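You operate a simulated robot arm through the tools that you are given. There is no shell and no other tool.

You run a simulated robot arm. Do the job below in one go: nothing can be reset, and whatever is moved stays where it is left.

JOB
Put some things from the top of the gauge bench away. At the end: the silver setting block from the top of the gauge bench is in the white drawer; the white filter holder from the top of the gauge bench is in the white drawer; whatever was shut is shut again. Leave all else as you found it, and nothing knocked over (what rides in a drawer may roll over).

It is judged by the outcome, as a careful person would: the job done as asked, and still so three seconds after it is handed in. It fails if anything else is knocked over, pushed out of place, dropped, spilled or broken.

ROBOT AND FRAMES
A 6-joint arm with a two-finger gripper, fixed in place. Base frame: the origin is on the floor under the middle of its stand, x ahead of it, y to its left, z up. Units: mm, degrees, N and s.
With the tool pointing down near the work surface it reaches from about 140 to 680 mm from the base axis. Its first joint turns from -66.0 to 66.0 degrees. Payload 2.45 kg.
The tool frame sits at the grasp point between the pads (the TCP): z along the fingers, y along the line on which they close. The tips reach 30 mm beyond it. The gripper opens to 106 mm; its body begins 79 mm behind the TCP.
Orientation is that of the tool frame in the base frame, as a unit quaternion [x, y, z, w]. With the fingers straight down and closing along the base's y, the tool's x points along the base's -x, its y along +y and its z along -z.

CONTROLS
- The arm moves only by the tool arm_command. Its argument "commands" is a list of rows, each an object of numbers (a shift or turn left out is 0, a gripper value left out holds the last): "dx", "dy", "dz": the shift along the tool's x, y, z in mm; "ax", "ay", "az": the turn, a rotation vector about the tool's x, y, z in degrees; "hand": the closure in counts, from 0 (fully open) to 255 (shut). In form: [{"dx": .., "dy": .., "dz": .., "ax": .., "ay": .., "az": .., "hand": ..}, ...]. A call has 1 to 20 rows; each row shifts and turns the commanded pose from where the row before left it, along the tool's axes as they then stand. A row lasts 0.2 s, in which the tool goes at most 50 mm and 8.6 degrees; a call with a longer step from one row to the next is refused whole, and so is a gripper value outside its range. Where a pose cannot be reached the arm comes as near as it can. A force on the tool above 40 N (or 10 N above the force at the start of the call, whichever is more), or a blocked arm, ends the call early, and 0.2 s more pass. Each finger travels about 153 mm/s and halts on what it meets, pressing with about 25 N; the grip force reading is that of the motor and also rises with nothing between the fingers. The clock runs only during rows and for 0.2 s after the last one: add rows that do not move to give the fingers time. It gives the time, the measured TCP pose, the force on the tool (base axes), the opening and the grip force at its end, in the units of the frame above (readings bear some noise), with the torque about the TCP (base axes, N m) and any sound that the robot's microphone picked up.
- Cameras (640 x 400 px; columns grow to the right, rows downward): "scene" is fixed at [53.9, 415.4, 1395.9]; the picture's right is [-0.78, -0.63, 0.00], its down [-0.40, 0.50, -0.77] and it looks along [0.48, -0.60, -0.64] (base axes); focal length 321 px, centre (320, 200). "wrist" rides on the gripper at [76, -2, -106] in the tool frame; the picture's right is [0.02, 1.00, 0.00], its down [-0.78, 0.02, -0.62] and it looks along [-0.62, 0.01, 0.78] (tool axes); focal length 247 px, centre (320, 200). There is no depth. A picture from a camera that has moved, and an enlarged one, comes with that camera's place and axes in the base frame and with its lens.
- capture(camera): a new picture of that camera. No time passes.
- inspect(camera, box): a new picture of the part [left, top, right, bottom] of that camera's present view, enlarged. No time passes.
- close_job(): hands the job in; it is judged then, once.

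Nothing tells you positions but the pictures and the camera data. Unless the task says otherwise, let go and move clear before handing in.

The tools are called after "Emit:" as a command line: name --argument value ..., lists and objects as JSON in quotes. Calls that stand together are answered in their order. arm_command: Moves the arm, as the interface text tells. Its arguments: {"type":"object","properties":{"commands":{"type":"array","items":{"type":"object","properties":{"dx":{"type":"number"},"dy":{"type":"number"},"dz":{"type":"number"},"ax":{"type":"number"},"ay":{"type":"number"},"az":{"type":"number"},"hand":{"type":"number"}}}}},"required":["commands"]} The other tools are called the same way: capture (camera) takes a picture; inspect (camera, box) takes an enlarged picture of a part of a camera's view; close_job () hands the job in.

At the start:

```text
time_s: 0.0
ee_pos: [433.6, 112.2, 1118.1]
tcp_rot: [0.0, 1.0, 0.001, 0.0]
force: [-0.3, -0.2, -0.4]
moment: [0.0, 0.0, 0.05]
opening: 106.1
grip_force: 0.0
```

scene: 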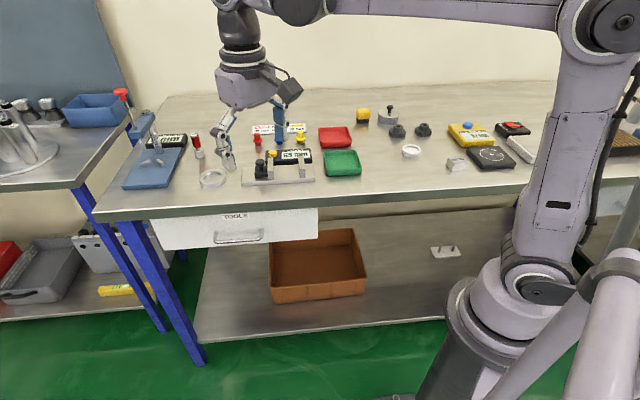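
wrist: 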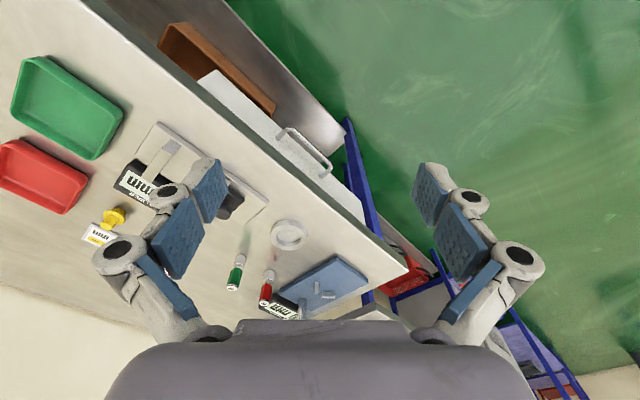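

I see a steel bench with gauges and small parts on top, and a white drawer ("TOOLS") hanging under its top at the left. I'll look closer to identify the silver setting block, the white filter holder and the drawer handle.

Emit:
inspect --camera "scene" --box '[100, 80, 340, 260]'

Emit:
inspect --camera "scene" --box '[320, 80, 560, 260]'

Emit:
inspect --camera "wrist" --box '[0, 0, 420, 330]'

```text
2.22 times, centred on (220, 170) of scene
camera zoom: at [53.9, 415.4, 1395.9], right [-0.78, -0.63, 0.0], down [-0.4, 0.5, -0.77], along [0.48, -0.6, -0.64], focal length 713 px, centre (542, 267)
```

zoom: 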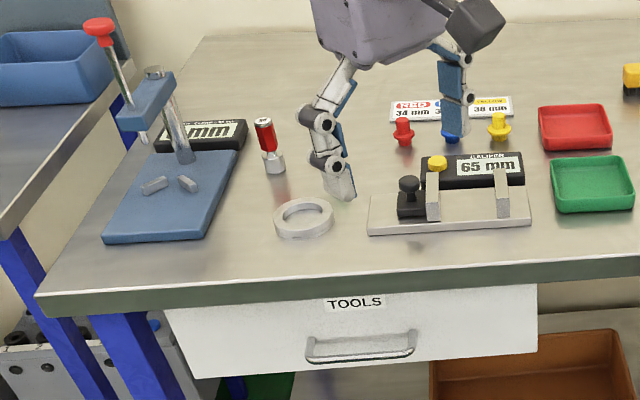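

```text
2.22 times, centred on (440, 170) of scene
camera zoom: at [53.9, 415.4, 1395.9], right [-0.78, -0.63, 0.0], down [-0.4, 0.5, -0.77], along [0.48, -0.6, -0.64], focal length 713 px, centre (53, 267)
```

zoom: 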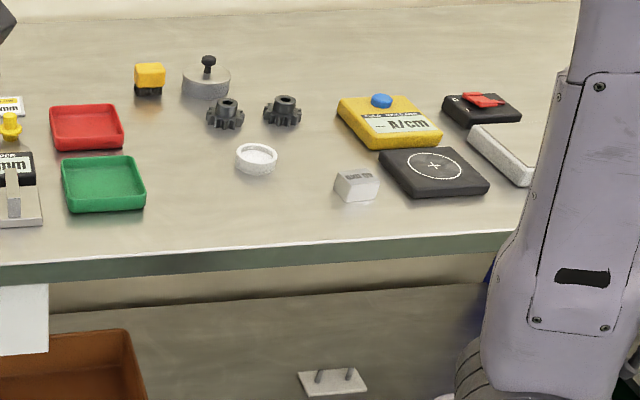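

```text
1.21 times, centred on (210, 165) of wrist
camera zoom: at [355.8, 109.1, 1225.1], right [-0.02, 1.0, 0.0], down [0.78, 0.02, 0.62], along [0.62, 0.01, -0.78], focal length 299 px, centre (453, 242)
```

zoom: 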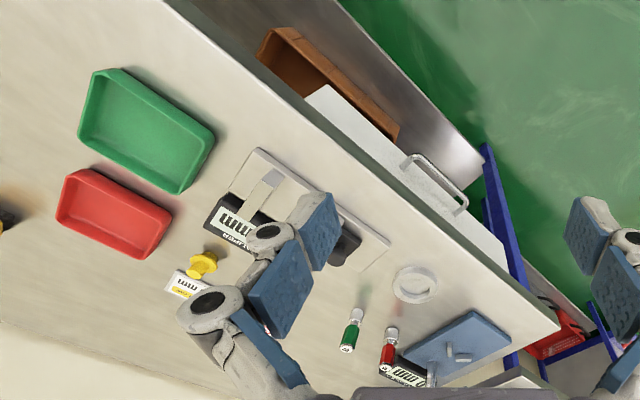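

The block with an engraved top (scene ≈(456,166), roughly x 229, y −429) looks like the silver setting block, and the white dish (scene ≈(411,151), roughly x 370, y −429) like the filter holder; the bench top is about z 880 and runs at ~45° to my frame. I'll move the wrist camera high over that part for a second view.

Emit:
arm_command --commands '[{"dx": 20.4, "dy": -40.2}, {"dx": 20.4, "dy": -40.2}, {"dx": 20.4, "dy": -40.2}, {"dx": 20.4, "dy": -40.2}, {"dx": 20.4, "dy": -40.2}, {"dx": 20.4, "dy": -40.2}, {"dx": 20.4, "dy": -40.2}, {"dx": 20.4, "dy": -40.2}, {"dx": 20.4, "dy": -40.2}, {"az": 7.67}, {"az": 7.67}, {"az": 7.67}, {"az": 7.67}, {"az": 7.67}, {"az": 7.67}, {}]'

Emit:
capture --camera "wrist"

Emit:
capture --camera "scene"

```text
time_s: 3.4
ee_pos: [250.2, -248.0, 1119.8]
tcp_rot: [0.391, 0.92, 0.0, 0.001]
force: [0.3, 0.7, 0.3]
moment: [0.03, -0.01, -0.01]
opening: 106.0
grip_force: 0.1
```

```text
taken
camera wrist: at [195.5, -197.0, 1225.1], right [0.71, 0.71, 0.0], down [0.56, -0.55, 0.62], along [0.44, -0.44, -0.78], focal length 247 px, centre (320, 200)
```

wrist: 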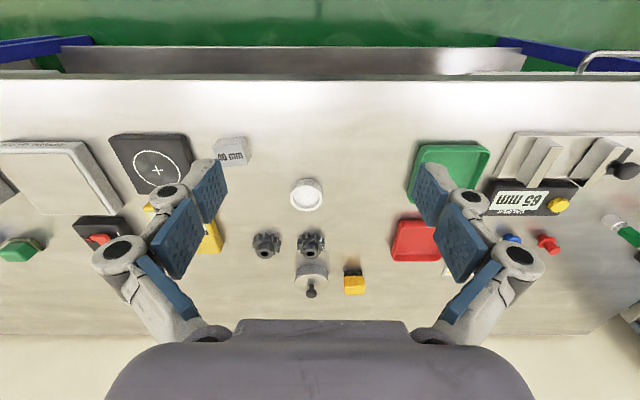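

```text
taken
```

scene: 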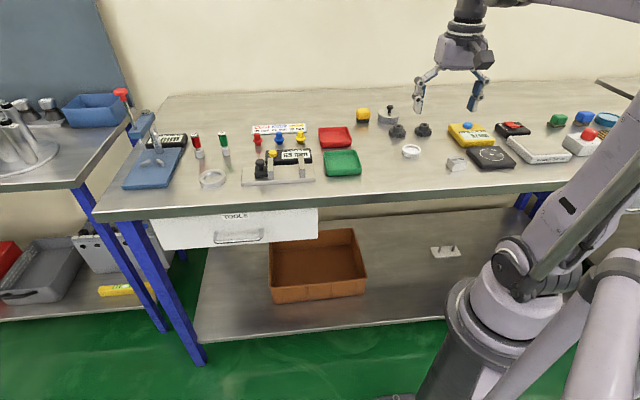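

The bench front edge runs nearly at 45° in my frame, and the block and dish are in view. I'll zoom in to check their labels and shapes.

Emit:
inspect --camera "wrist" --box '[180, 110, 340, 210]'

Emit:
inspect --camera "scene" --box '[380, 90, 640, 250]'

Emit:
inspect --camera "scene" --box '[140, 190, 340, 310]'

Emit:
inspect --camera "wrist" --box '[380, 30, 640, 200]'

```text
4.00 times, centred on (260, 160) of wrist
camera zoom: at [195.5, -197.0, 1225.1], right [0.71, 0.71, 0.0], down [0.56, -0.55, 0.62], along [0.44, -0.44, -0.78], focal length 988 px, centre (560, 360)
```

zoom: 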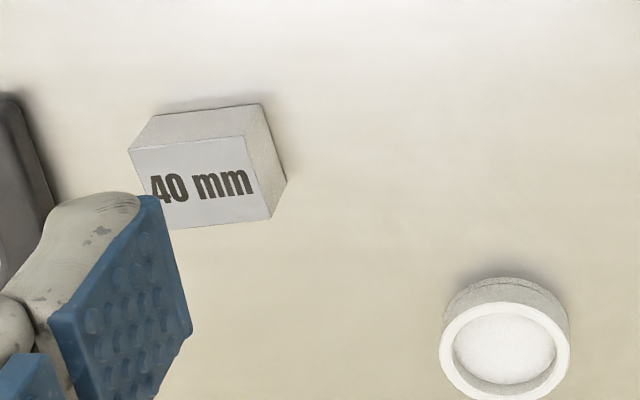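

```text
2.46 times, centred on (510, 170) of scene
camera zoom: at [53.9, 415.4, 1395.9], right [-0.78, -0.63, 0.0], down [-0.4, 0.5, -0.77], along [0.48, -0.6, -0.64], focal length 790 px, centre (-148, 274)
```

zoom: 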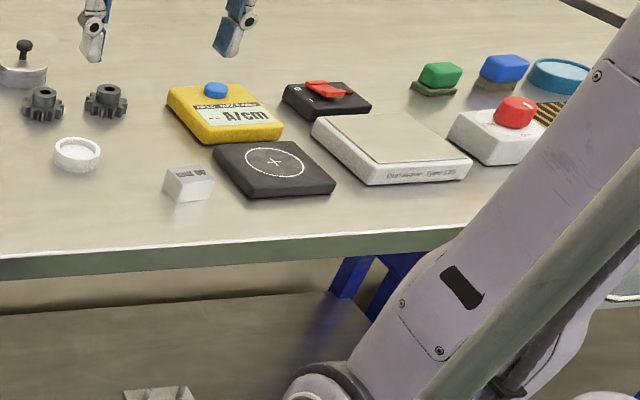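

```text
3.20 times, centred on (240, 250) of scene
camera zoom: at [53.9, 415.4, 1395.9], right [-0.78, -0.63, 0.0], down [-0.4, 0.5, -0.77], along [0.48, -0.6, -0.64], focal length 1026 px, centre (576, 40)
```

zoom: 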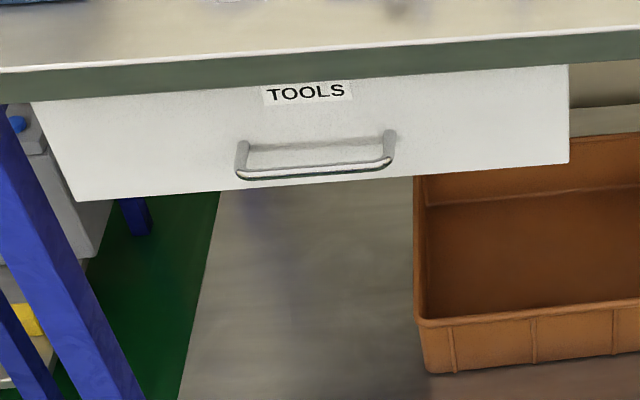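

```text
2.35 times, centred on (510, 115) of wrist
camera zoom: at [195.5, -197.0, 1225.1], right [0.71, 0.71, 0.0], down [0.56, -0.55, 0.62], along [0.44, -0.44, -0.78], focal length 581 px, centre (-127, 400)
```

zoom: 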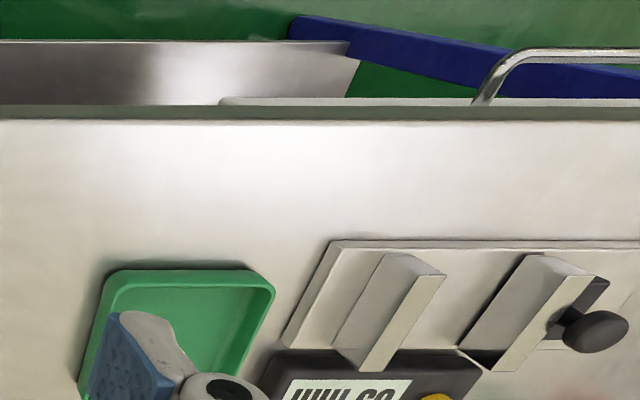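

The "40 mm" silver block is near (225,−407) with its top at ~z 911, and the white dish (~55 mm across) is near (357,−392). The drawer is recessed under the bench edge with a bar handle around (588,92,764). Next I'll move in front of the drawer, clear of the bench, to measure the handle.

Emit:
arm_command --commands '[{"az": -1.05}, {"dx": 11.8, "dy": 39.9}, {"dx": 11.8, "dy": 39.9}, {"dx": 11.8, "dy": 39.9}, {"dx": 11.8, "dy": 39.9}, {"dx": 11.8, "dy": 39.9}, {"dx": 11.8, "dy": 39.9}, {"dx": 11.8, "dy": 39.9}, {"dx": 11.8, "dy": 39.9}, {"dx": 11.8, "dy": 39.9}, {"dx": 11.8, "dy": 39.9}, {"dx": 11.8, "dy": 39.9}, {"dx": 11.8, "dy": 39.9}, {"dz": 37.8}, {"dz": 37.8}, {"dz": 37.8}, {"dz": 37.8}, {"dz": 37.8}, {}]'

Emit:
capture --camera "wrist"

Emit:
capture --camera "scene"

```text
time_s: 7.4
ee_pos: [488.9, 191.4, 928.2]
tcp_rot: [0.382, 0.924, 0.0, 0.001]
force: [0.6, -0.4, 0.8]
moment: [-0.02, 0.0, -0.01]
opening: 106.0
grip_force: 0.1
```

```text
taken
camera wrist: at [431.6, 242.8, 1034.8], right [0.69, 0.72, 0.0], down [0.57, -0.54, 0.62], along [0.45, -0.43, -0.78], focal length 247 px, centre (320, 200)
```

wrist: 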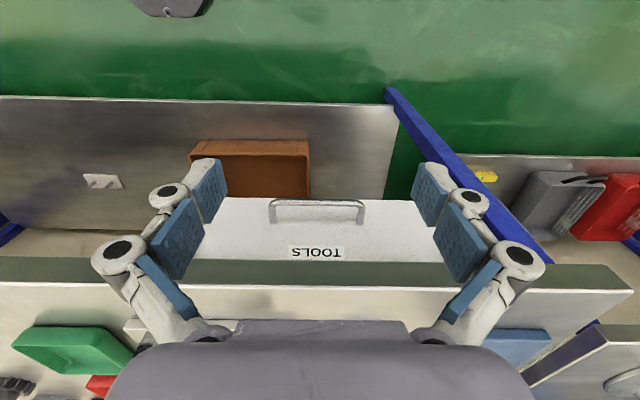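

```text
taken
```

scene: 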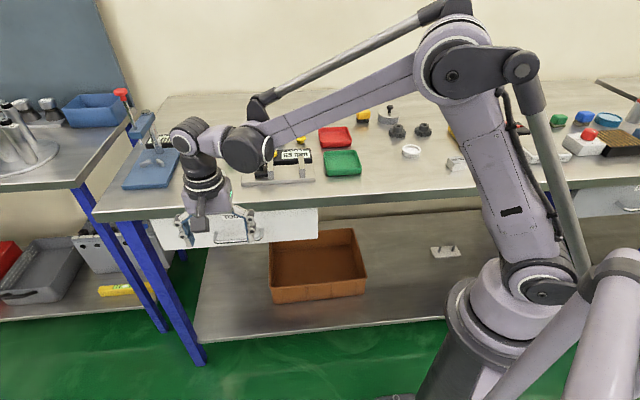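

I have a clear frontal view of the drawer and handle; I'll enlarge it to measure accurately.

Emit:
inspect --camera "wrist" --box '[190, 170, 450, 300]'

Emit:
inspect --camera "wrist" --box '[250, 180, 390, 270]'

```text
2.46 times, centred on (320, 235) of wrist
camera zoom: at [431.6, 242.8, 1034.8], right [0.69, 0.72, 0.0], down [0.57, -0.54, 0.62], along [0.45, -0.43, -0.78], focal length 608 px, centre (320, 114)
```

zoom: 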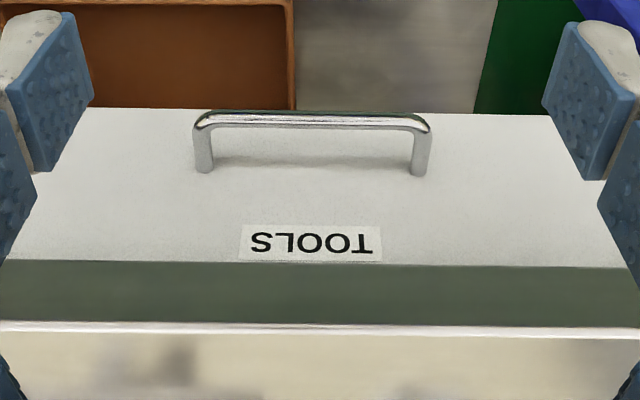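

```text
4.44 times, centred on (320, 225) of wrist
camera zoom: at [431.6, 242.8, 1034.8], right [0.69, 0.72, 0.0], down [0.57, -0.54, 0.62], along [0.45, -0.43, -0.78], focal length 1098 px, centre (320, 89)
```

zoom: 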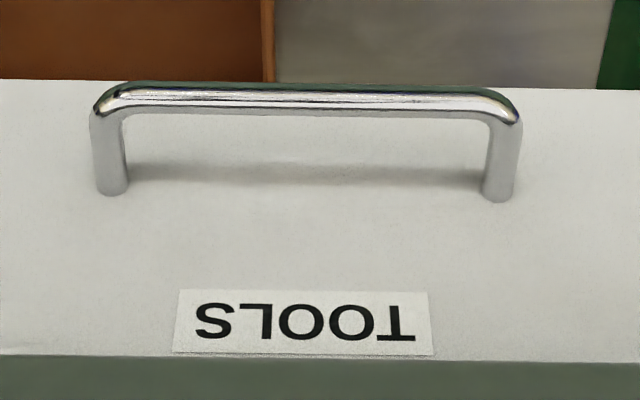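

The bar handle is horizontal, ~130 mm wide and ~10 mm thick, centred near E 476/N −342 in bench-aligned axes (x≈578, y≈94, z≈777), with ~35 mm gap behind it; bench top ≈ z 897, edge underside ≈ z 867. I'll turn the tool to point horizontally at the drawer with fingers closing vertically, staying out in front.

Emit:
arm_command --commands '[{"az": -8.1818}, {"az": -8.1818}, {"az": -8.1818}, {"az": -8.1818}, {"az": -8.1818}, {"az": -8.1818}, {"az": -8.1818}, {"az": -8.1818}, {"az": -8.1818}, {"az": -8.1818}, {"az": -8.1818, "hand": 90}, {}]'

Emit:
arm_command --commands '[{"ax": 8.1818}, {"ax": 8.1818}, {"ax": 8.1818}, {"ax": 8.1818}, {"ax": 8.1818}, {"ax": 8.1818}, {"ax": 8.1818}, {"ax": 8.1818}, {}]'

Emit:
capture --camera "wrist"

Emit:
capture --camera "scene"

```text
time_s: 10.0
ee_pos: [490.0, 188.2, 929.9]
tcp_rot: [-0.384, 0.923, 0.0, 0.002]
force: [0.2, -0.1, 0.2]
moment: [0.0, 0.01, 0.03]
opening: 68.5
grip_force: 0.1
```

```text
time_s: 12.0
ee_pos: [488.2, 189.1, 931.4]
tcp_rot: [-0.322, 0.777, -0.5, 0.209]
force: [0.9, 0.2, 0.4]
moment: [0.01, -0.03, -0.02]
opening: 68.4
grip_force: 0.1
```

```text
taken
camera wrist: at [364.6, 201.9, 975.7], right [-0.31, 0.28, -0.91], down [0.15, 0.96, 0.24], along [0.94, -0.06, -0.34], focal length 247 px, centre (320, 200)
```

wrist: 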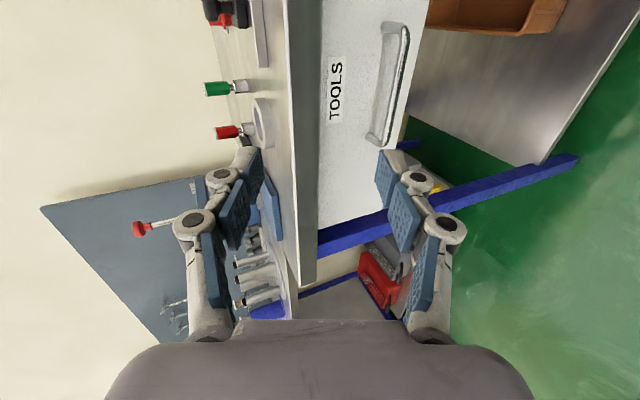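

```text
taken
```

scene: 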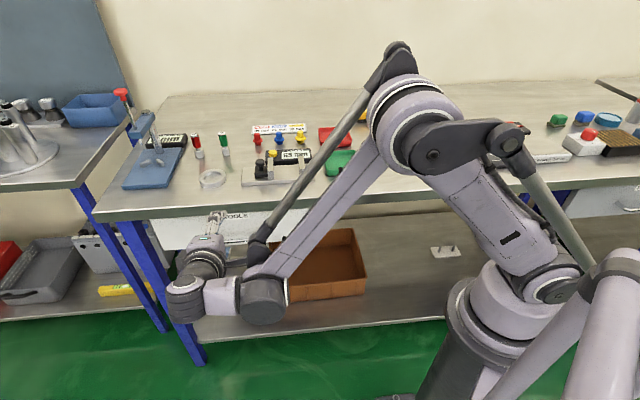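

The tool is tilted 65° and moves freely. I'll finish the turn to horizontal and check.

Emit:
arm_command --commands '[{"ax": 8.1818}, {"ax": 8.1818}, {"ax": 8.1818}, {}]'

Emit:
capture --camera "wrist"

Emit:
capture --camera "scene"

```text
time_s: 13.0
ee_pos: [487.4, 188.8, 930.1]
tcp_rot: [0.27, -0.652, 0.654, -0.272]
force: [-0.8, 1.0, -0.3]
moment: [-0.04, -0.02, 0.0]
opening: 68.6
grip_force: 0.1
```

```text
taken
camera wrist: at [356.9, 209.0, 931.7], right [-0.01, -0.02, -1.0], down [0.11, 0.99, -0.02], along [0.99, -0.11, -0.01], focal length 247 px, centre (320, 200)
```

wrist: 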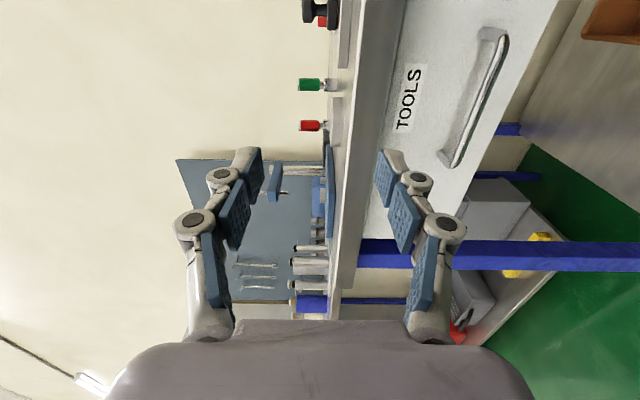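

```text
taken
```

scene: 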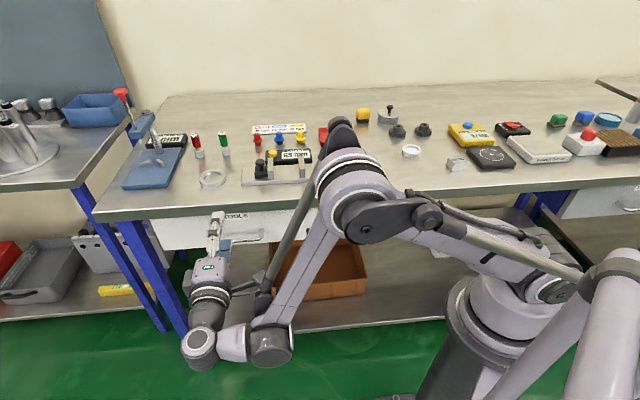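

Horizontal orientation reached: tool z points straight into the drawer and y points down. I'll lower to the handle height, still ~130 mm short of the handle, and recheck.

Emit:
arm_command --commands '[{"dy": 38.3, "dx": 0.5}, {"dy": 38.3, "dx": 0.5}, {"dy": 38.3, "dx": 0.5}, {"dy": 38.3, "dx": 0.5}, {}]'

Emit:
capture --camera "wrist"

Emit:
capture --camera "scene"

```text
time_s: 14.2
ee_pos: [486.4, 187.2, 792.9]
tcp_rot: [-0.271, 0.653, -0.653, 0.272]
force: [0.2, -0.4, 0.1]
moment: [0.02, -0.03, 0.0]
opening: 68.3
grip_force: 0.0
out of reach, approached as far as the arm can: row 4
```

```text
taken
camera wrist: at [355.5, 206.8, 795.1], right [-0.02, -0.01, -1.0], down [0.11, 0.99, -0.01], along [0.99, -0.11, -0.01], focal length 247 px, centre (320, 200)
```

wrist: 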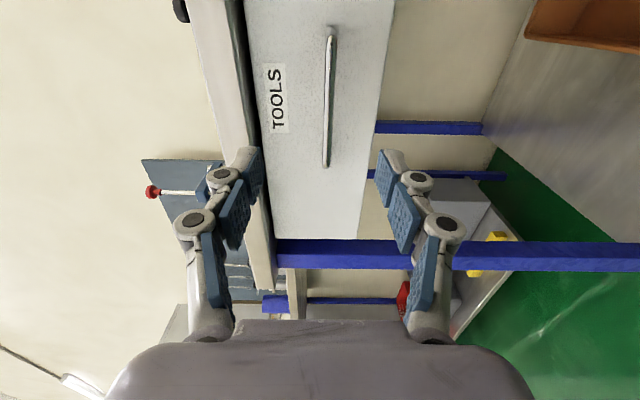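

```text
taken
```

scene: 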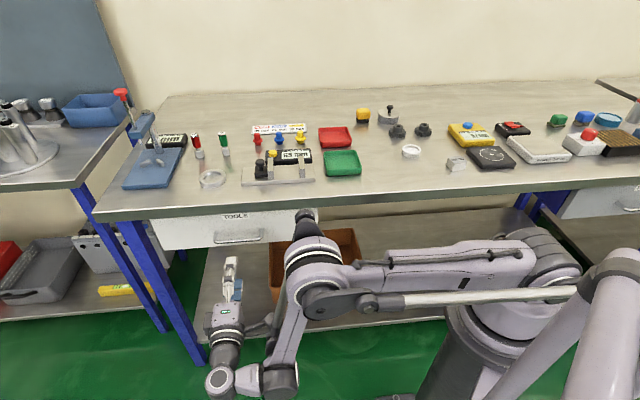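

The horizontal pose runs out of reach this low and close, so I'll use a 45° downward tilt instead, which keeps the wrist higher while pulling. I back up and re-tilt now, setting a ~45 mm opening.

Emit:
arm_command --commands '[{"dy": -38.3}, {"dy": -38.3}, {"dy": -38.3}, {"dy": -38.3}, {"ax": -7.5}, {"ax": -7.5}, {"ax": -7.5}, {"ax": -7.5}, {"ax": -7.5}, {"ax": -7.5, "hand": 150}, {}, {}]'

```text
time_s: 16.8
ee_pos: [485.1, 187.3, 946.6]
tcp_rot: [-0.353, 0.854, -0.351, 0.148]
force: [-0.2, 0.1, 0.5]
moment: [0.0, -0.04, 0.02]
opening: 43.5
grip_force: 0.1
```

The 45° pose is good. I'll move to the pre-approach point 100 mm back from the bar along the tool axis.

Emit:
arm_command --commands '[{"dz": 37.6, "dy": 9}, {"dz": 37.6, "dy": 9}, {"dz": 37.6, "dy": 9}, {}]'

Emit:
capture --camera "wrist"

Emit:
capture --camera "scene"

```text
time_s: 17.8
ee_pos: [529.0, 145.4, 845.7]
tcp_rot: [-0.354, 0.853, -0.354, 0.147]
force: [-0.4, 0.1, 0.0]
moment: [-0.02, 0.02, 0.0]
opening: 43.7
grip_force: 0.1
```

```text
taken
camera wrist: at [420.6, 141.2, 922.6], right [-0.52, 0.48, -0.71], down [0.23, 0.87, 0.43], along [0.82, 0.06, -0.56], focal length 247 px, centre (320, 200)
```

wrist: 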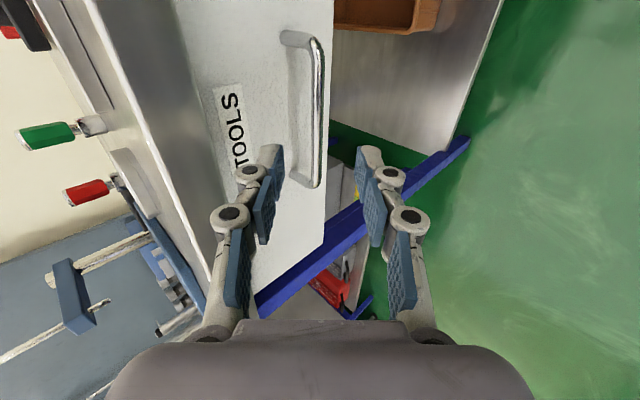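

```text
taken
```

scene: 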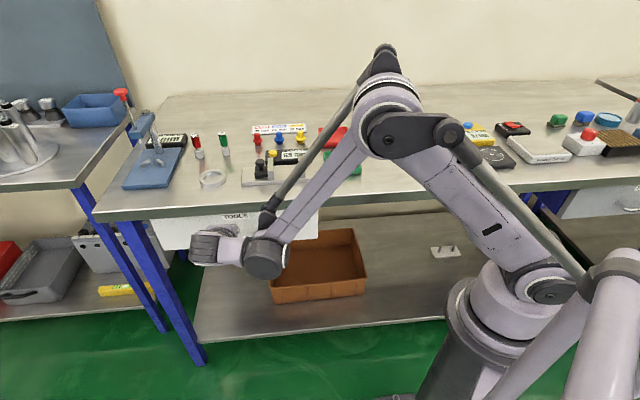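

The bar lines up with the finger axis. I'll enlarge to verify its distance.

Emit:
inspect --camera "wrist" --box '[220, 10, 400, 210]'

```text
2.00 times, centred on (310, 110) of wrist
camera zoom: at [420.6, 141.2, 922.6], right [-0.52, 0.48, -0.71], down [0.23, 0.87, 0.43], along [0.82, 0.06, -0.56], focal length 494 px, centre (340, 380)
```

zoom: 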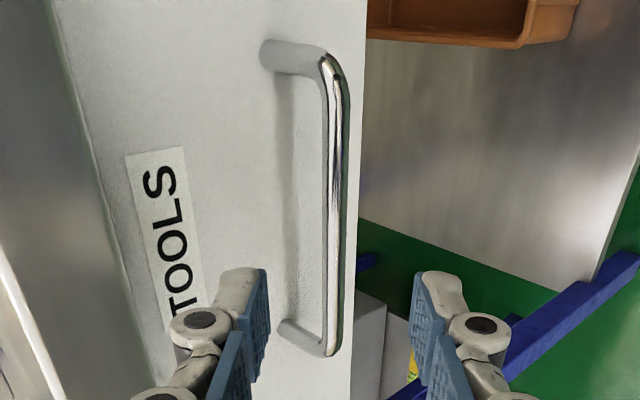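

Bar distance confirmed at ~101 mm and aligned within ~2 mm. I'll advance so the bar sits ~15 mm past the grasp point, without closing yet.

Emit:
arm_command --commands '[{"hand": 166, "dy": -1}, {"dz": 17, "dy": -0.5}, {"dz": 17, "dy": -0.5}, {"dz": 17}, {"dz": 17}, {"dz": 17}, {}]'

Emit:
capture --camera "wrist"

```text
time_s: 19.4
ee_pos: [572.5, 102.0, 789.0]
tcp_rot: [-0.354, 0.854, -0.353, 0.147]
force: [-0.9, 2.9, 2.1]
moment: [-0.02, -0.02, -0.01]
opening: 36.7
grip_force: 0.0
```

```text
taken
camera wrist: at [464.6, 99.1, 864.6], right [-0.52, 0.48, -0.71], down [0.23, 0.87, 0.43], along [0.82, 0.06, -0.56], focal length 247 px, centre (320, 200)
```

wrist: 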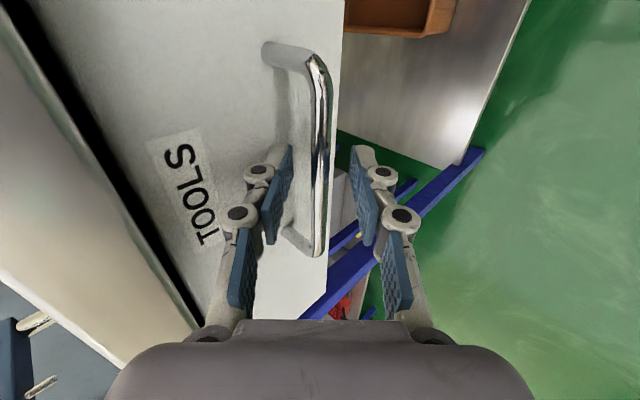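

The bar is between the fingertips with low contact force. I'll close on it.

Emit:
arm_command --commands '[{"hand": 255}, {}, {}, {}]'

Emit:
capture --camera "wrist"

```text
time_s: 20.4
ee_pos: [572.5, 102.0, 788.4]
tcp_rot: [-0.354, 0.853, -0.354, 0.147]
force: [0.0, -2.3, 3.8]
moment: [0.14, -0.17, -0.21]
opening: 8.5
grip_force: 36.4
```

```text
taken
camera wrist: at [464.4, 98.9, 864.9], right [-0.52, 0.48, -0.71], down [0.23, 0.87, 0.43], along [0.82, 0.06, -0.56], focal length 247 px, centre (320, 200)
```

wrist: 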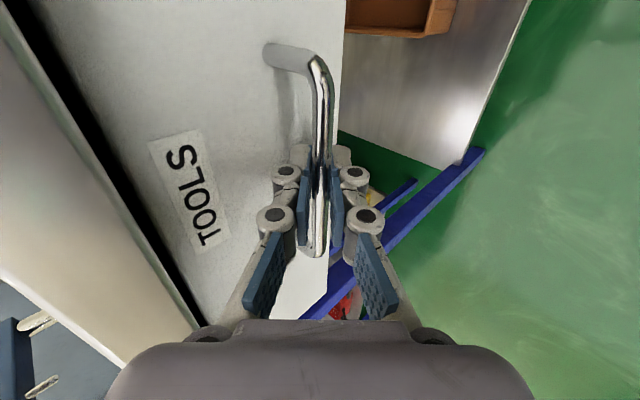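

The bar is gripped (8.5 mm opening, 36 N). I'll pull outward gently, first 60 mm, straight along the drawer's direction.

Emit:
arm_command --commands '[{"dy": 7.07, "dz": -7.07}, {"dy": 10.6, "dz": -10.6}, {"dy": 10.6, "dz": -10.6}, {"dy": 14.1, "dz": -14.1}, {}]'

Emit:
capture --camera "wrist"

Emit:
capture --camera "scene"

```text
time_s: 21.6
ee_pos: [529.5, 144.4, 789.0]
tcp_rot: [-0.354, 0.853, -0.353, 0.147]
force: [-5.6, -1.9, 13.0]
moment: [-0.08, 0.08, -0.57]
opening: 8.5
grip_force: 36.7
```

```text
taken
camera wrist: at [421.9, 141.3, 864.9], right [-0.52, 0.48, -0.71], down [0.23, 0.87, 0.43], along [0.82, 0.06, -0.56], focal length 247 px, centre (320, 200)
```

wrist: 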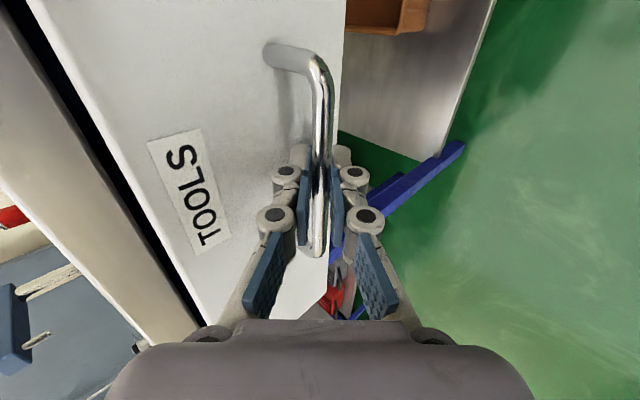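

```text
taken
```

scene: 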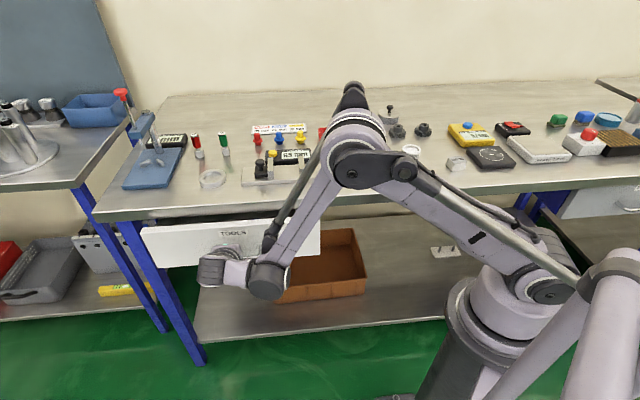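

The drawer is sliding freely. I'll keep pulling another ~100 mm.

Emit:
arm_command --commands '[{"dy": 14.1, "dz": -14.1}, {"dy": 14.1, "dz": -14.1}, {"dy": 14.1, "dz": -14.1}, {"dy": 14.1, "dz": -14.1}, {"dy": 14.1, "dz": -14.1}, {}]'

Emit:
capture --camera "scene"

```text
time_s: 23.0
ee_pos: [461.1, 213.9, 788.8]
tcp_rot: [-0.354, 0.853, -0.353, 0.147]
force: [-4.2, -2.4, 8.3]
moment: [0.2, -0.24, -0.08]
opening: 8.3
grip_force: 35.5
```

```text
taken
```

scene: 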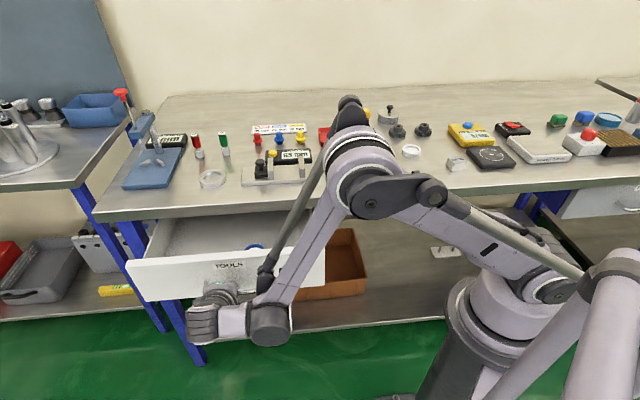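

About 158 mm open now, and something blue lies inside the drawer. I'll pull ~70 mm more for room.

Emit:
arm_command --commands '[{"dy": 12, "dz": -12}, {"dy": 12, "dz": -12}, {"dy": 12, "dz": -12}, {"dy": 12, "dz": -12}, {}]'

Emit:
capture --camera "scene"

```text
time_s: 24.2
ee_pos: [412.4, 261.7, 788.1]
tcp_rot: [-0.354, 0.853, -0.353, 0.146]
force: [-5.9, -4.4, 3.6]
moment: [0.35, -0.33, 0.03]
opening: 8.4
grip_force: 35.9
```

```text
taken
```

scene: 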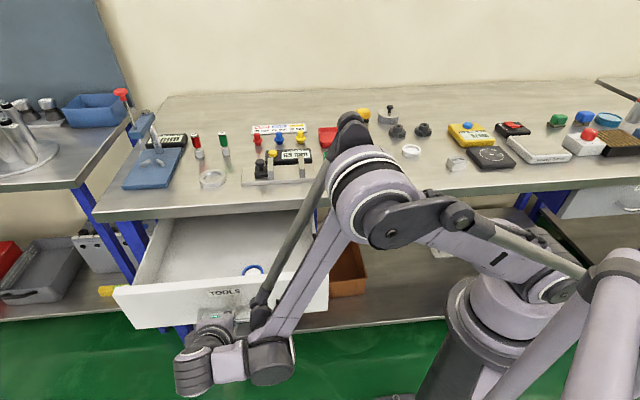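

The drawer is open ~226 mm, enough room. I'll release the handle and back out along the finger axis, then rise.

Emit:
arm_command --commands '[{"hand": 160}, {}, {}, {"dz": -20}, {"dz": -20}, {"dz": -25}, {}]'

Emit:
capture --camera "wrist"

Emit:
capture --camera "scene"

```text
time_s: 25.8
ee_pos: [378.7, 294.8, 835.8]
tcp_rot: [-0.354, 0.853, -0.353, 0.147]
force: [-0.5, -0.4, -0.3]
moment: [0.02, -0.01, 0.0]
opening: 39.6
grip_force: 0.0
```

```text
taken
camera wrist: at [270.1, 291.4, 911.7], right [-0.52, 0.48, -0.71], down [0.23, 0.87, 0.43], along [0.82, 0.06, -0.56], focal length 247 px, centre (320, 200)
```

wrist: 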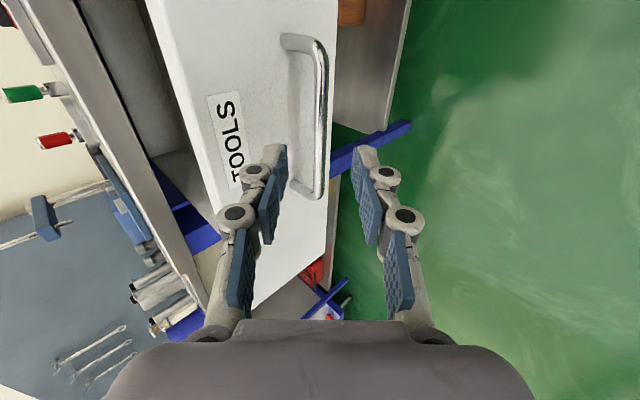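

```text
taken
```

scene: 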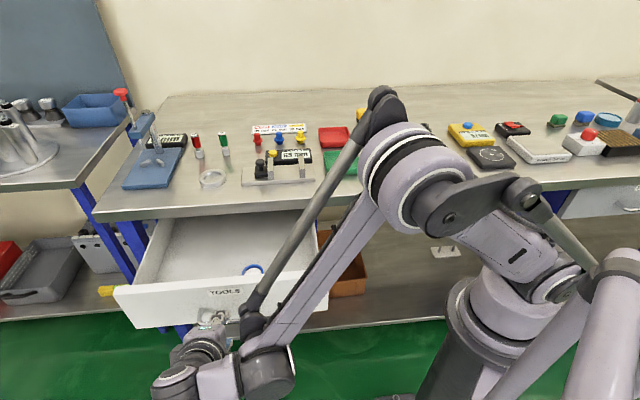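

The hand is clear of the handle. I'll rise, return the tool to straight down with the camera on the outer side, and look into the drawer.

Emit:
arm_command --commands '[{"dy": -28.3, "dz": -28.3}, {"dy": -28.3, "dz": -28.3}, {"dy": -28.3, "dz": -28.3}, {"dy": -28.3, "dz": -28.3}, {"dy": -28.3, "dz": -28.3}, {"ax": -7.5}, {"ax": -7.5}, {"ax": -7.5}, {"ax": -7.5}, {"ax": -7.5}, {"ax": -7.5}, {}]'

Emit:
arm_command --commands '[{"az": 8.1818}, {"az": 8.1818}, {"az": 8.1818}, {"az": 8.1818}, {"az": 8.1818}, {"az": 8.1818}, {"az": 8.1818}, {"az": 8.1818}, {"az": 8.1818}, {"az": 8.1818}, {"az": 8.1818, "hand": 0}, {}]'

Emit:
capture --camera "wrist"

Emit:
capture --camera "scene"

```text
time_s: 28.4
ee_pos: [379.8, 294.2, 1035.7]
tcp_rot: [-0.384, 0.923, 0.001, 0.001]
force: [-0.2, 0.9, 0.5]
moment: [0.0, 0.02, 0.01]
opening: 39.3
grip_force: 0.2
```

```text
time_s: 31.0
ee_pos: [378.5, 292.7, 1034.4]
tcp_rot: [0.383, 0.924, 0.001, 0.0]
force: [-0.3, -0.7, 0.2]
moment: [-0.02, 0.0, 0.01]
opening: 106.2
grip_force: 0.2
```

```text
taken
camera wrist: at [322.3, 345.0, 1140.8], right [0.69, 0.72, 0.0], down [0.57, -0.54, 0.62], along [0.45, -0.43, -0.78], focal length 247 px, centre (320, 200)
```

wrist: 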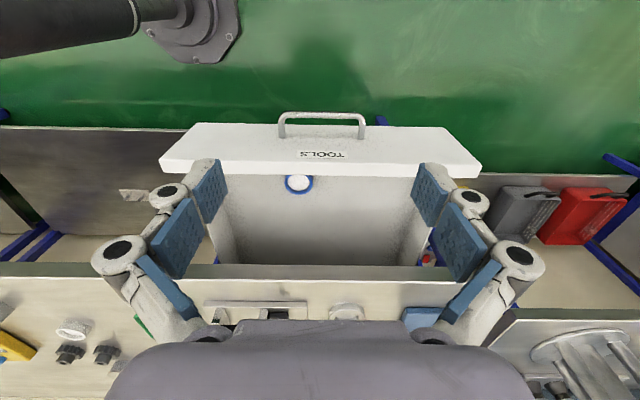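

```text
taken
```

scene: 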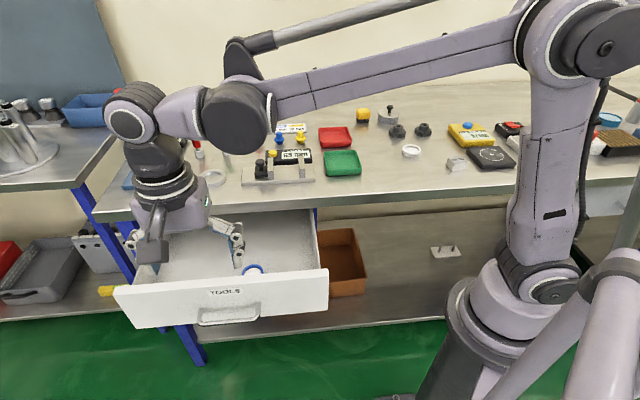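

Emit:
inspect --camera "wrist" --box '[200, 100, 460, 280]'

Emit:
inspect --camera "scene" --box '[110, 200, 340, 335]'

```text
2.22 times, centred on (330, 190) of wrist
camera zoom: at [322.3, 345.0, 1140.8], right [0.69, 0.72, 0.0], down [0.57, -0.54, 0.62], along [0.45, -0.43, -0.78], focal length 549 px, centre (298, 222)
```

zoom: 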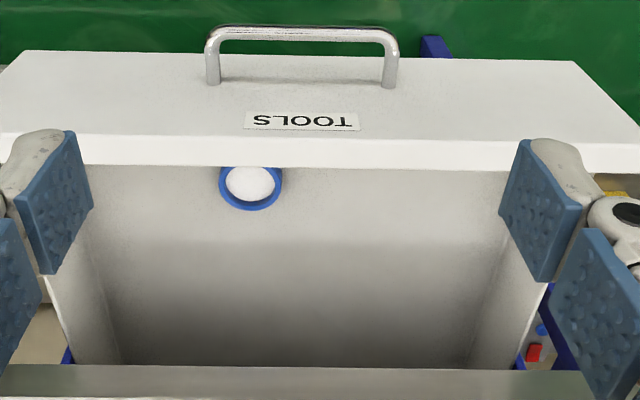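

```text
2.78 times, centred on (225, 268) of scene
camera zoom: at [53.9, 415.4, 1395.9], right [-0.78, -0.63, 0.0], down [-0.4, 0.5, -0.77], along [0.48, -0.6, -0.64], focal length 893 px, centre (584, 12)
```

zoom: 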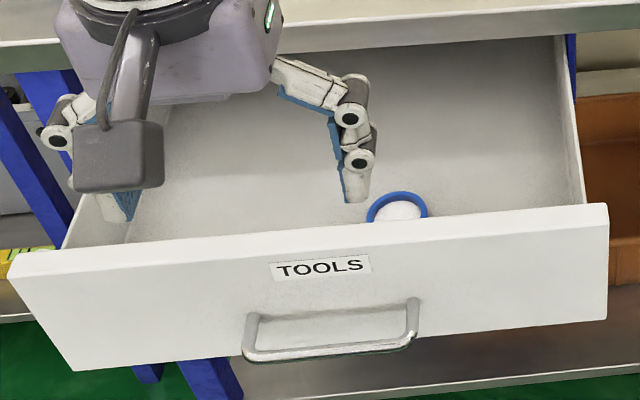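

Inside the drawer there is a blue-rimmed holder near the front (about E 435, N −272), which I must leave alone; there is ample free floor on both sides. Now I'll rise and fly over to above the silver block.

Emit:
arm_command --commands '[{"dz": -43}, {"dz": -43}, {"dx": -23.9, "dy": -37.4}, {"dx": -23.9, "dy": -37.4}, {"dx": -23.9, "dy": -37.4}, {"dx": -23.9, "dy": -37.4}, {"dx": -23.9, "dy": -37.4}, {"dx": -23.9, "dy": -37.4}, {"dx": -23.9, "dy": -37.4}, {"dx": -23.9, "dy": -37.4}, {"dx": -23.9, "dy": -37.4}, {"dx": -23.9, "dy": -37.4}, {"dx": -23.9, "dy": -37.4}, {"dx": -23.9, "dy": -37.4}, {"dx": -23.9, "dy": -37.4}, {"dx": -23.9, "dy": -37.4}, {"dx": -23.9, "dy": -37.4}, {"dx": -23.9, "dy": -37.4}, {}]'

Emit:
arm_command --commands '[{"az": -8.1818}, {"az": -8.1818}, {"az": -8.1818}, {"az": -8.1818}, {"az": -8.1818}, {"az": -8.1818}, {"az": -8.1818}, {"az": -8.1818}, {"az": -8.1818}, {"az": -8.1818}, {"az": -8.1818}, {}]'

Emit:
capture --camera "wrist"

Emit:
capture --camera "scene"

```text
time_s: 35.0
ee_pos: [226.1, -399.4, 1121.1]
tcp_rot: [0.381, 0.924, 0.0, 0.001]
force: [0.7, -0.6, -0.8]
moment: [0.0, -0.01, 0.01]
opening: 106.1
grip_force: 0.1
```

```text
time_s: 37.6
ee_pos: [228.8, -399.7, 1120.1]
tcp_rot: [-0.385, 0.923, 0.0, 0.0]
force: [-0.1, 0.3, 0.0]
moment: [-0.02, -0.01, 0.02]
opening: 106.1
grip_force: 0.1
```

```text
taken
camera wrist: at [172.7, -456.6, 1226.3], right [-0.72, 0.69, 0.0], down [0.54, 0.57, 0.62], along [0.43, 0.45, -0.78], focal length 247 px, centre (320, 200)
```

wrist: 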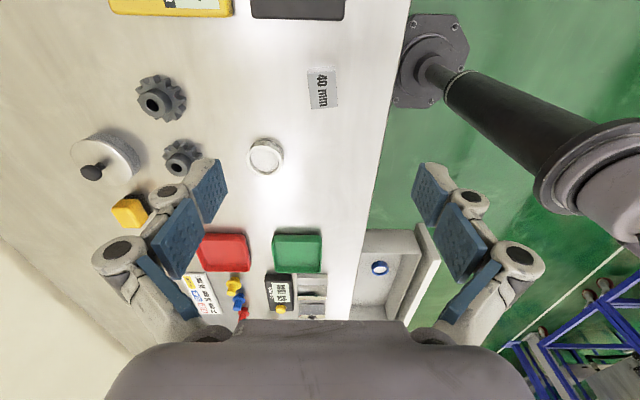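

```text
taken
```

scene: 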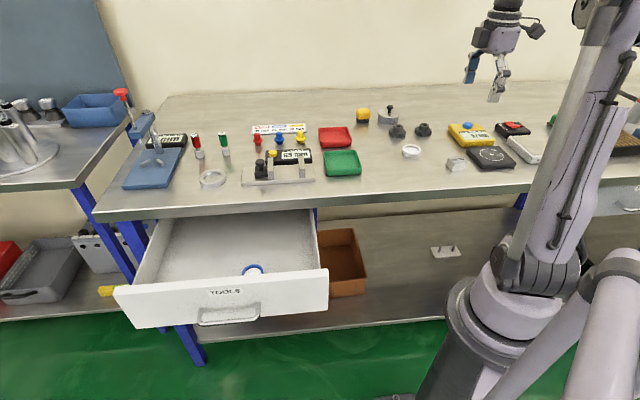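

The block is right under the tool axis. I'll zoom in on the block and dish to measure orientation and clearances.

Emit:
inspect --camera "wrist" --box '[270, 40, 380, 130]'

Emit:
inspect --camera "wrist" --box '[120, 0, 400, 190]'

```text
4.44 times, centred on (325, 85) of wrist
camera zoom: at [172.7, -456.6, 1226.3], right [-0.72, 0.69, 0.0], down [0.54, 0.57, 0.62], along [0.43, 0.45, -0.78], focal length 1098 px, centre (298, 711)
```

zoom: 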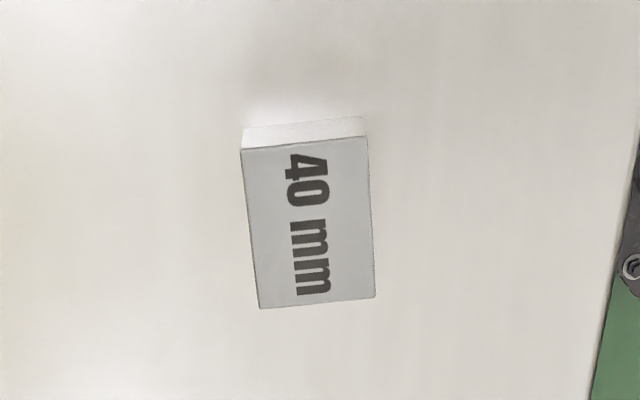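

```text
2.11 times, centred on (260, 95) of wrist
camera zoom: at [172.7, -456.6, 1226.3], right [-0.72, 0.69, 0.0], down [0.54, 0.57, 0.62], along [0.43, 0.45, -0.78], focal length 520 px, centre (446, 421)
```

zoom: 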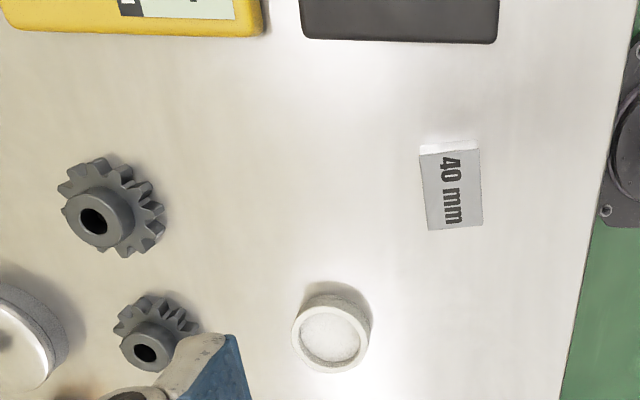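

The block measures 40×32×~25 mm, its centre only ~4 mm off the tool axis and turned ~6°. I'll align, narrow the opening to ~54 mm, and descend partway to check finger clearance.

Emit:
arm_command --commands '[{"dx": -3.4, "dy": 1.6, "hand": 125}, {"az": -6.3}, {"dz": 40}, {"dz": 40}, {"dz": 40}, {"dz": 35}, {}]'

Emit:
capture --camera "wrist"

Emit:
inspect --camera "scene" --box '[400, 100, 520, 190]'

```text
time_s: 39.2
ee_pos: [229.4, -396.9, 965.1]
tcp_rot: [-0.434, 0.901, 0.0, 0.001]
force: [0.0, -0.1, 0.2]
moment: [-0.03, -0.01, 0.0]
opening: 54.3
grip_force: 0.0
```

```text
taken
camera wrist: at [180.6, -459.1, 1071.1], right [-0.79, 0.61, 0.0], down [0.48, 0.62, 0.62], along [0.38, 0.49, -0.78], focal length 247 px, centre (320, 200)
```

wrist: 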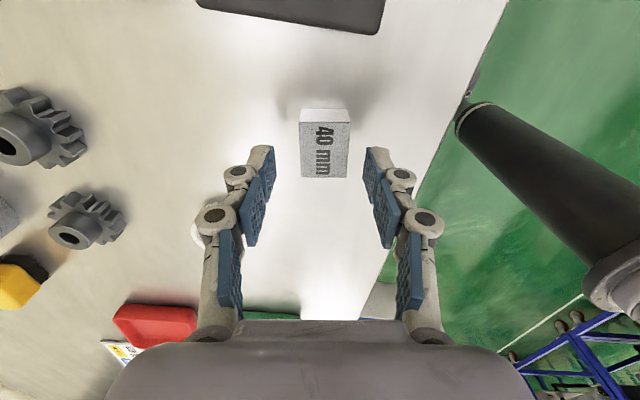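

```text
4.44 times, centred on (460, 145) of scene
camera zoom: at [53.9, 415.4, 1395.9], right [-0.78, -0.63, 0.0], down [-0.4, 0.5, -0.77], along [0.48, -0.6, -0.64], focal length 1426 px, centre (-302, 444)
```

zoom: 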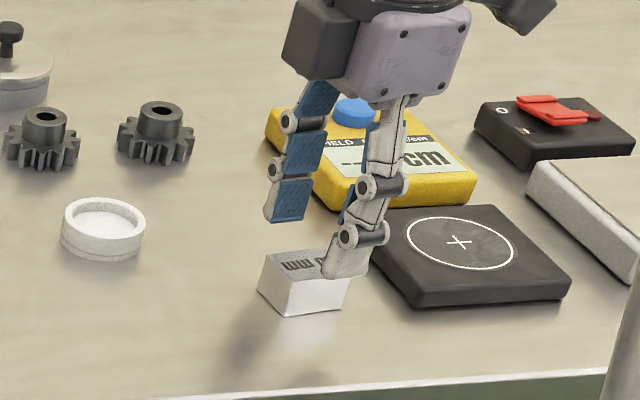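

Fingers straddle the block with tips ~32 mm below the grasp point; the block is ~3 mm toward +y. I'll nudge, descend to z≈936 and close.

Emit:
arm_command --commands '[{"dy": 2.5}, {"dz": 10}, {"dz": 10}, {"dz": 9}, {}]'

Emit:
inspect --camera "scene" --box '[400, 100, 520, 190]'

Emit:
capture --camera "wrist"

```text
time_s: 40.4
ee_pos: [226.9, -394.3, 936.8]
tcp_rot: [-0.434, 0.901, 0.0, 0.001]
force: [-0.4, -0.3, -0.2]
moment: [-0.01, 0.04, -0.03]
opening: 54.1
grip_force: 0.0
```

```text
4.44 times, centred on (460, 145) of scene
camera zoom: at [53.9, 415.4, 1395.9], right [-0.78, -0.63, 0.0], down [-0.4, 0.5, -0.77], along [0.48, -0.6, -0.64], focal length 1426 px, centre (-302, 444)
```

zoom: 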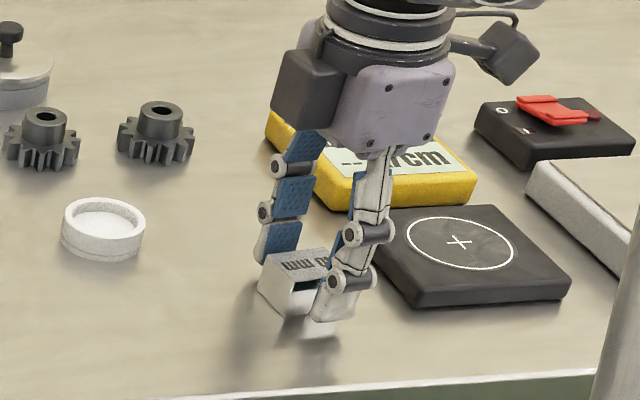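

```text
taken
camera wrist: at [178.7, -456.9, 1042.7], right [-0.79, 0.61, 0.0], down [0.48, 0.62, 0.62], along [0.38, 0.49, -0.78], focal length 247 px, centre (320, 200)
```

wrist: 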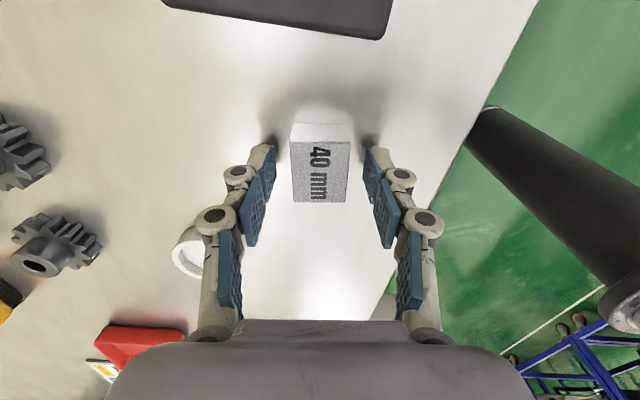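

The block is centred between the fingers with tips just above the bench. Closing now.

Emit:
arm_command --commands '[{"hand": 160}, {"hand": 255}, {}, {}, {}]'

Emit:
inspect --camera "scene" --box '[400, 100, 520, 190]'

```text
time_s: 41.6
ee_pos: [227.0, -395.3, 937.5]
tcp_rot: [-0.434, 0.901, 0.0, 0.001]
force: [-0.2, 0.0, 0.1]
moment: [-0.05, -0.02, 0.03]
opening: 31.6
grip_force: 24.8
```

```text
4.44 times, centred on (460, 145) of scene
camera zoom: at [53.9, 415.4, 1395.9], right [-0.78, -0.63, 0.0], down [-0.4, 0.5, -0.77], along [0.48, -0.6, -0.64], focal length 1426 px, centre (-302, 444)
```

zoom: 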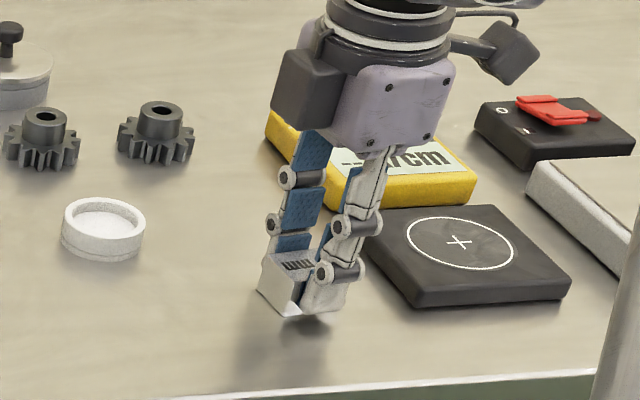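

The block is gripped (31.6 mm, ~25 N). I'll lift it straight up and check that it stays put in the hand.

Emit:
arm_command --commands '[{"dz": -10}, {"dz": -20}, {"dz": -30}, {"dz": -40}, {"dz": -40}, {"dz": -40}, {"az": 6.3}, {}]'

Emit:
capture --camera "wrist"

```text
time_s: 43.4
ee_pos: [226.8, -396.3, 1117.1]
tcp_rot: [-0.383, 0.924, 0.0, 0.001]
force: [-0.6, 0.3, -3.1]
moment: [-0.01, 0.02, -0.02]
opening: 31.6
grip_force: 25.0
```

```text
taken
camera wrist: at [173.0, -452.3, 1223.5], right [-0.72, 0.69, 0.0], down [0.54, 0.57, 0.62], along [0.43, 0.45, -0.78], focal length 247 px, centre (320, 200)
```

wrist: 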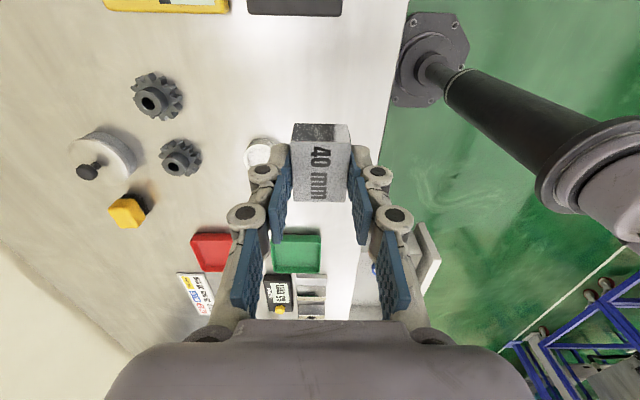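

The block is secure in the hand. I'll carry it at height to above the free left part of the drawer.

Emit:
arm_command --commands '[{"dx": -20, "dy": 6}, {"dx": -38, "dy": 11}, {"dx": -38, "dy": 11}, {"dx": -38, "dy": 11}, {"dx": -38, "dy": 11}, {"dx": -38, "dy": 11}, {"dx": -38, "dy": 11}, {"dx": -38, "dy": 11}, {"dx": -38, "dy": 11}, {"dx": -38, "dy": 11}, {"dx": -38, "dy": 11}, {"dx": -38, "dy": 11}, {"dx": -38, "dy": 11}, {"dx": -38, "dy": 11}, {"dx": -38, "dy": 11}, {"dx": -38, "dy": 11}, {"dx": -38, "dy": 9.6}, {"dx": -7, "dy": 0}, {}, {}]'

Emit:
capture --camera "wrist"

Emit:
capture --camera "scene"

```text
time_s: 47.6
ee_pos: [546.6, 182.0, 1117.9]
tcp_rot: [-0.383, 0.924, 0.0, 0.001]
force: [-0.4, -1.3, -2.3]
moment: [0.01, 0.04, -0.03]
opening: 31.7
grip_force: 25.0
```

```text
taken
camera wrist: at [491.7, 124.6, 1224.9], right [-0.72, 0.69, 0.0], down [0.54, 0.57, 0.62], along [0.43, 0.45, -0.78], focal length 247 px, centre (320, 200)
```

wrist: 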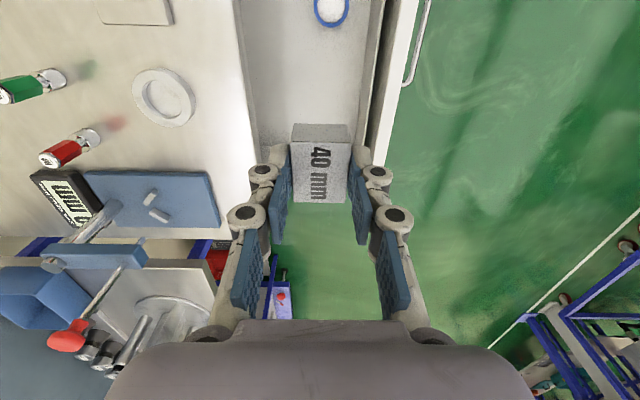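

```text
taken
```

scene: 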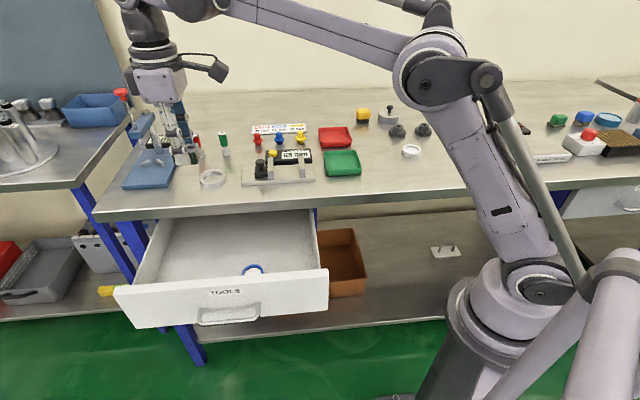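

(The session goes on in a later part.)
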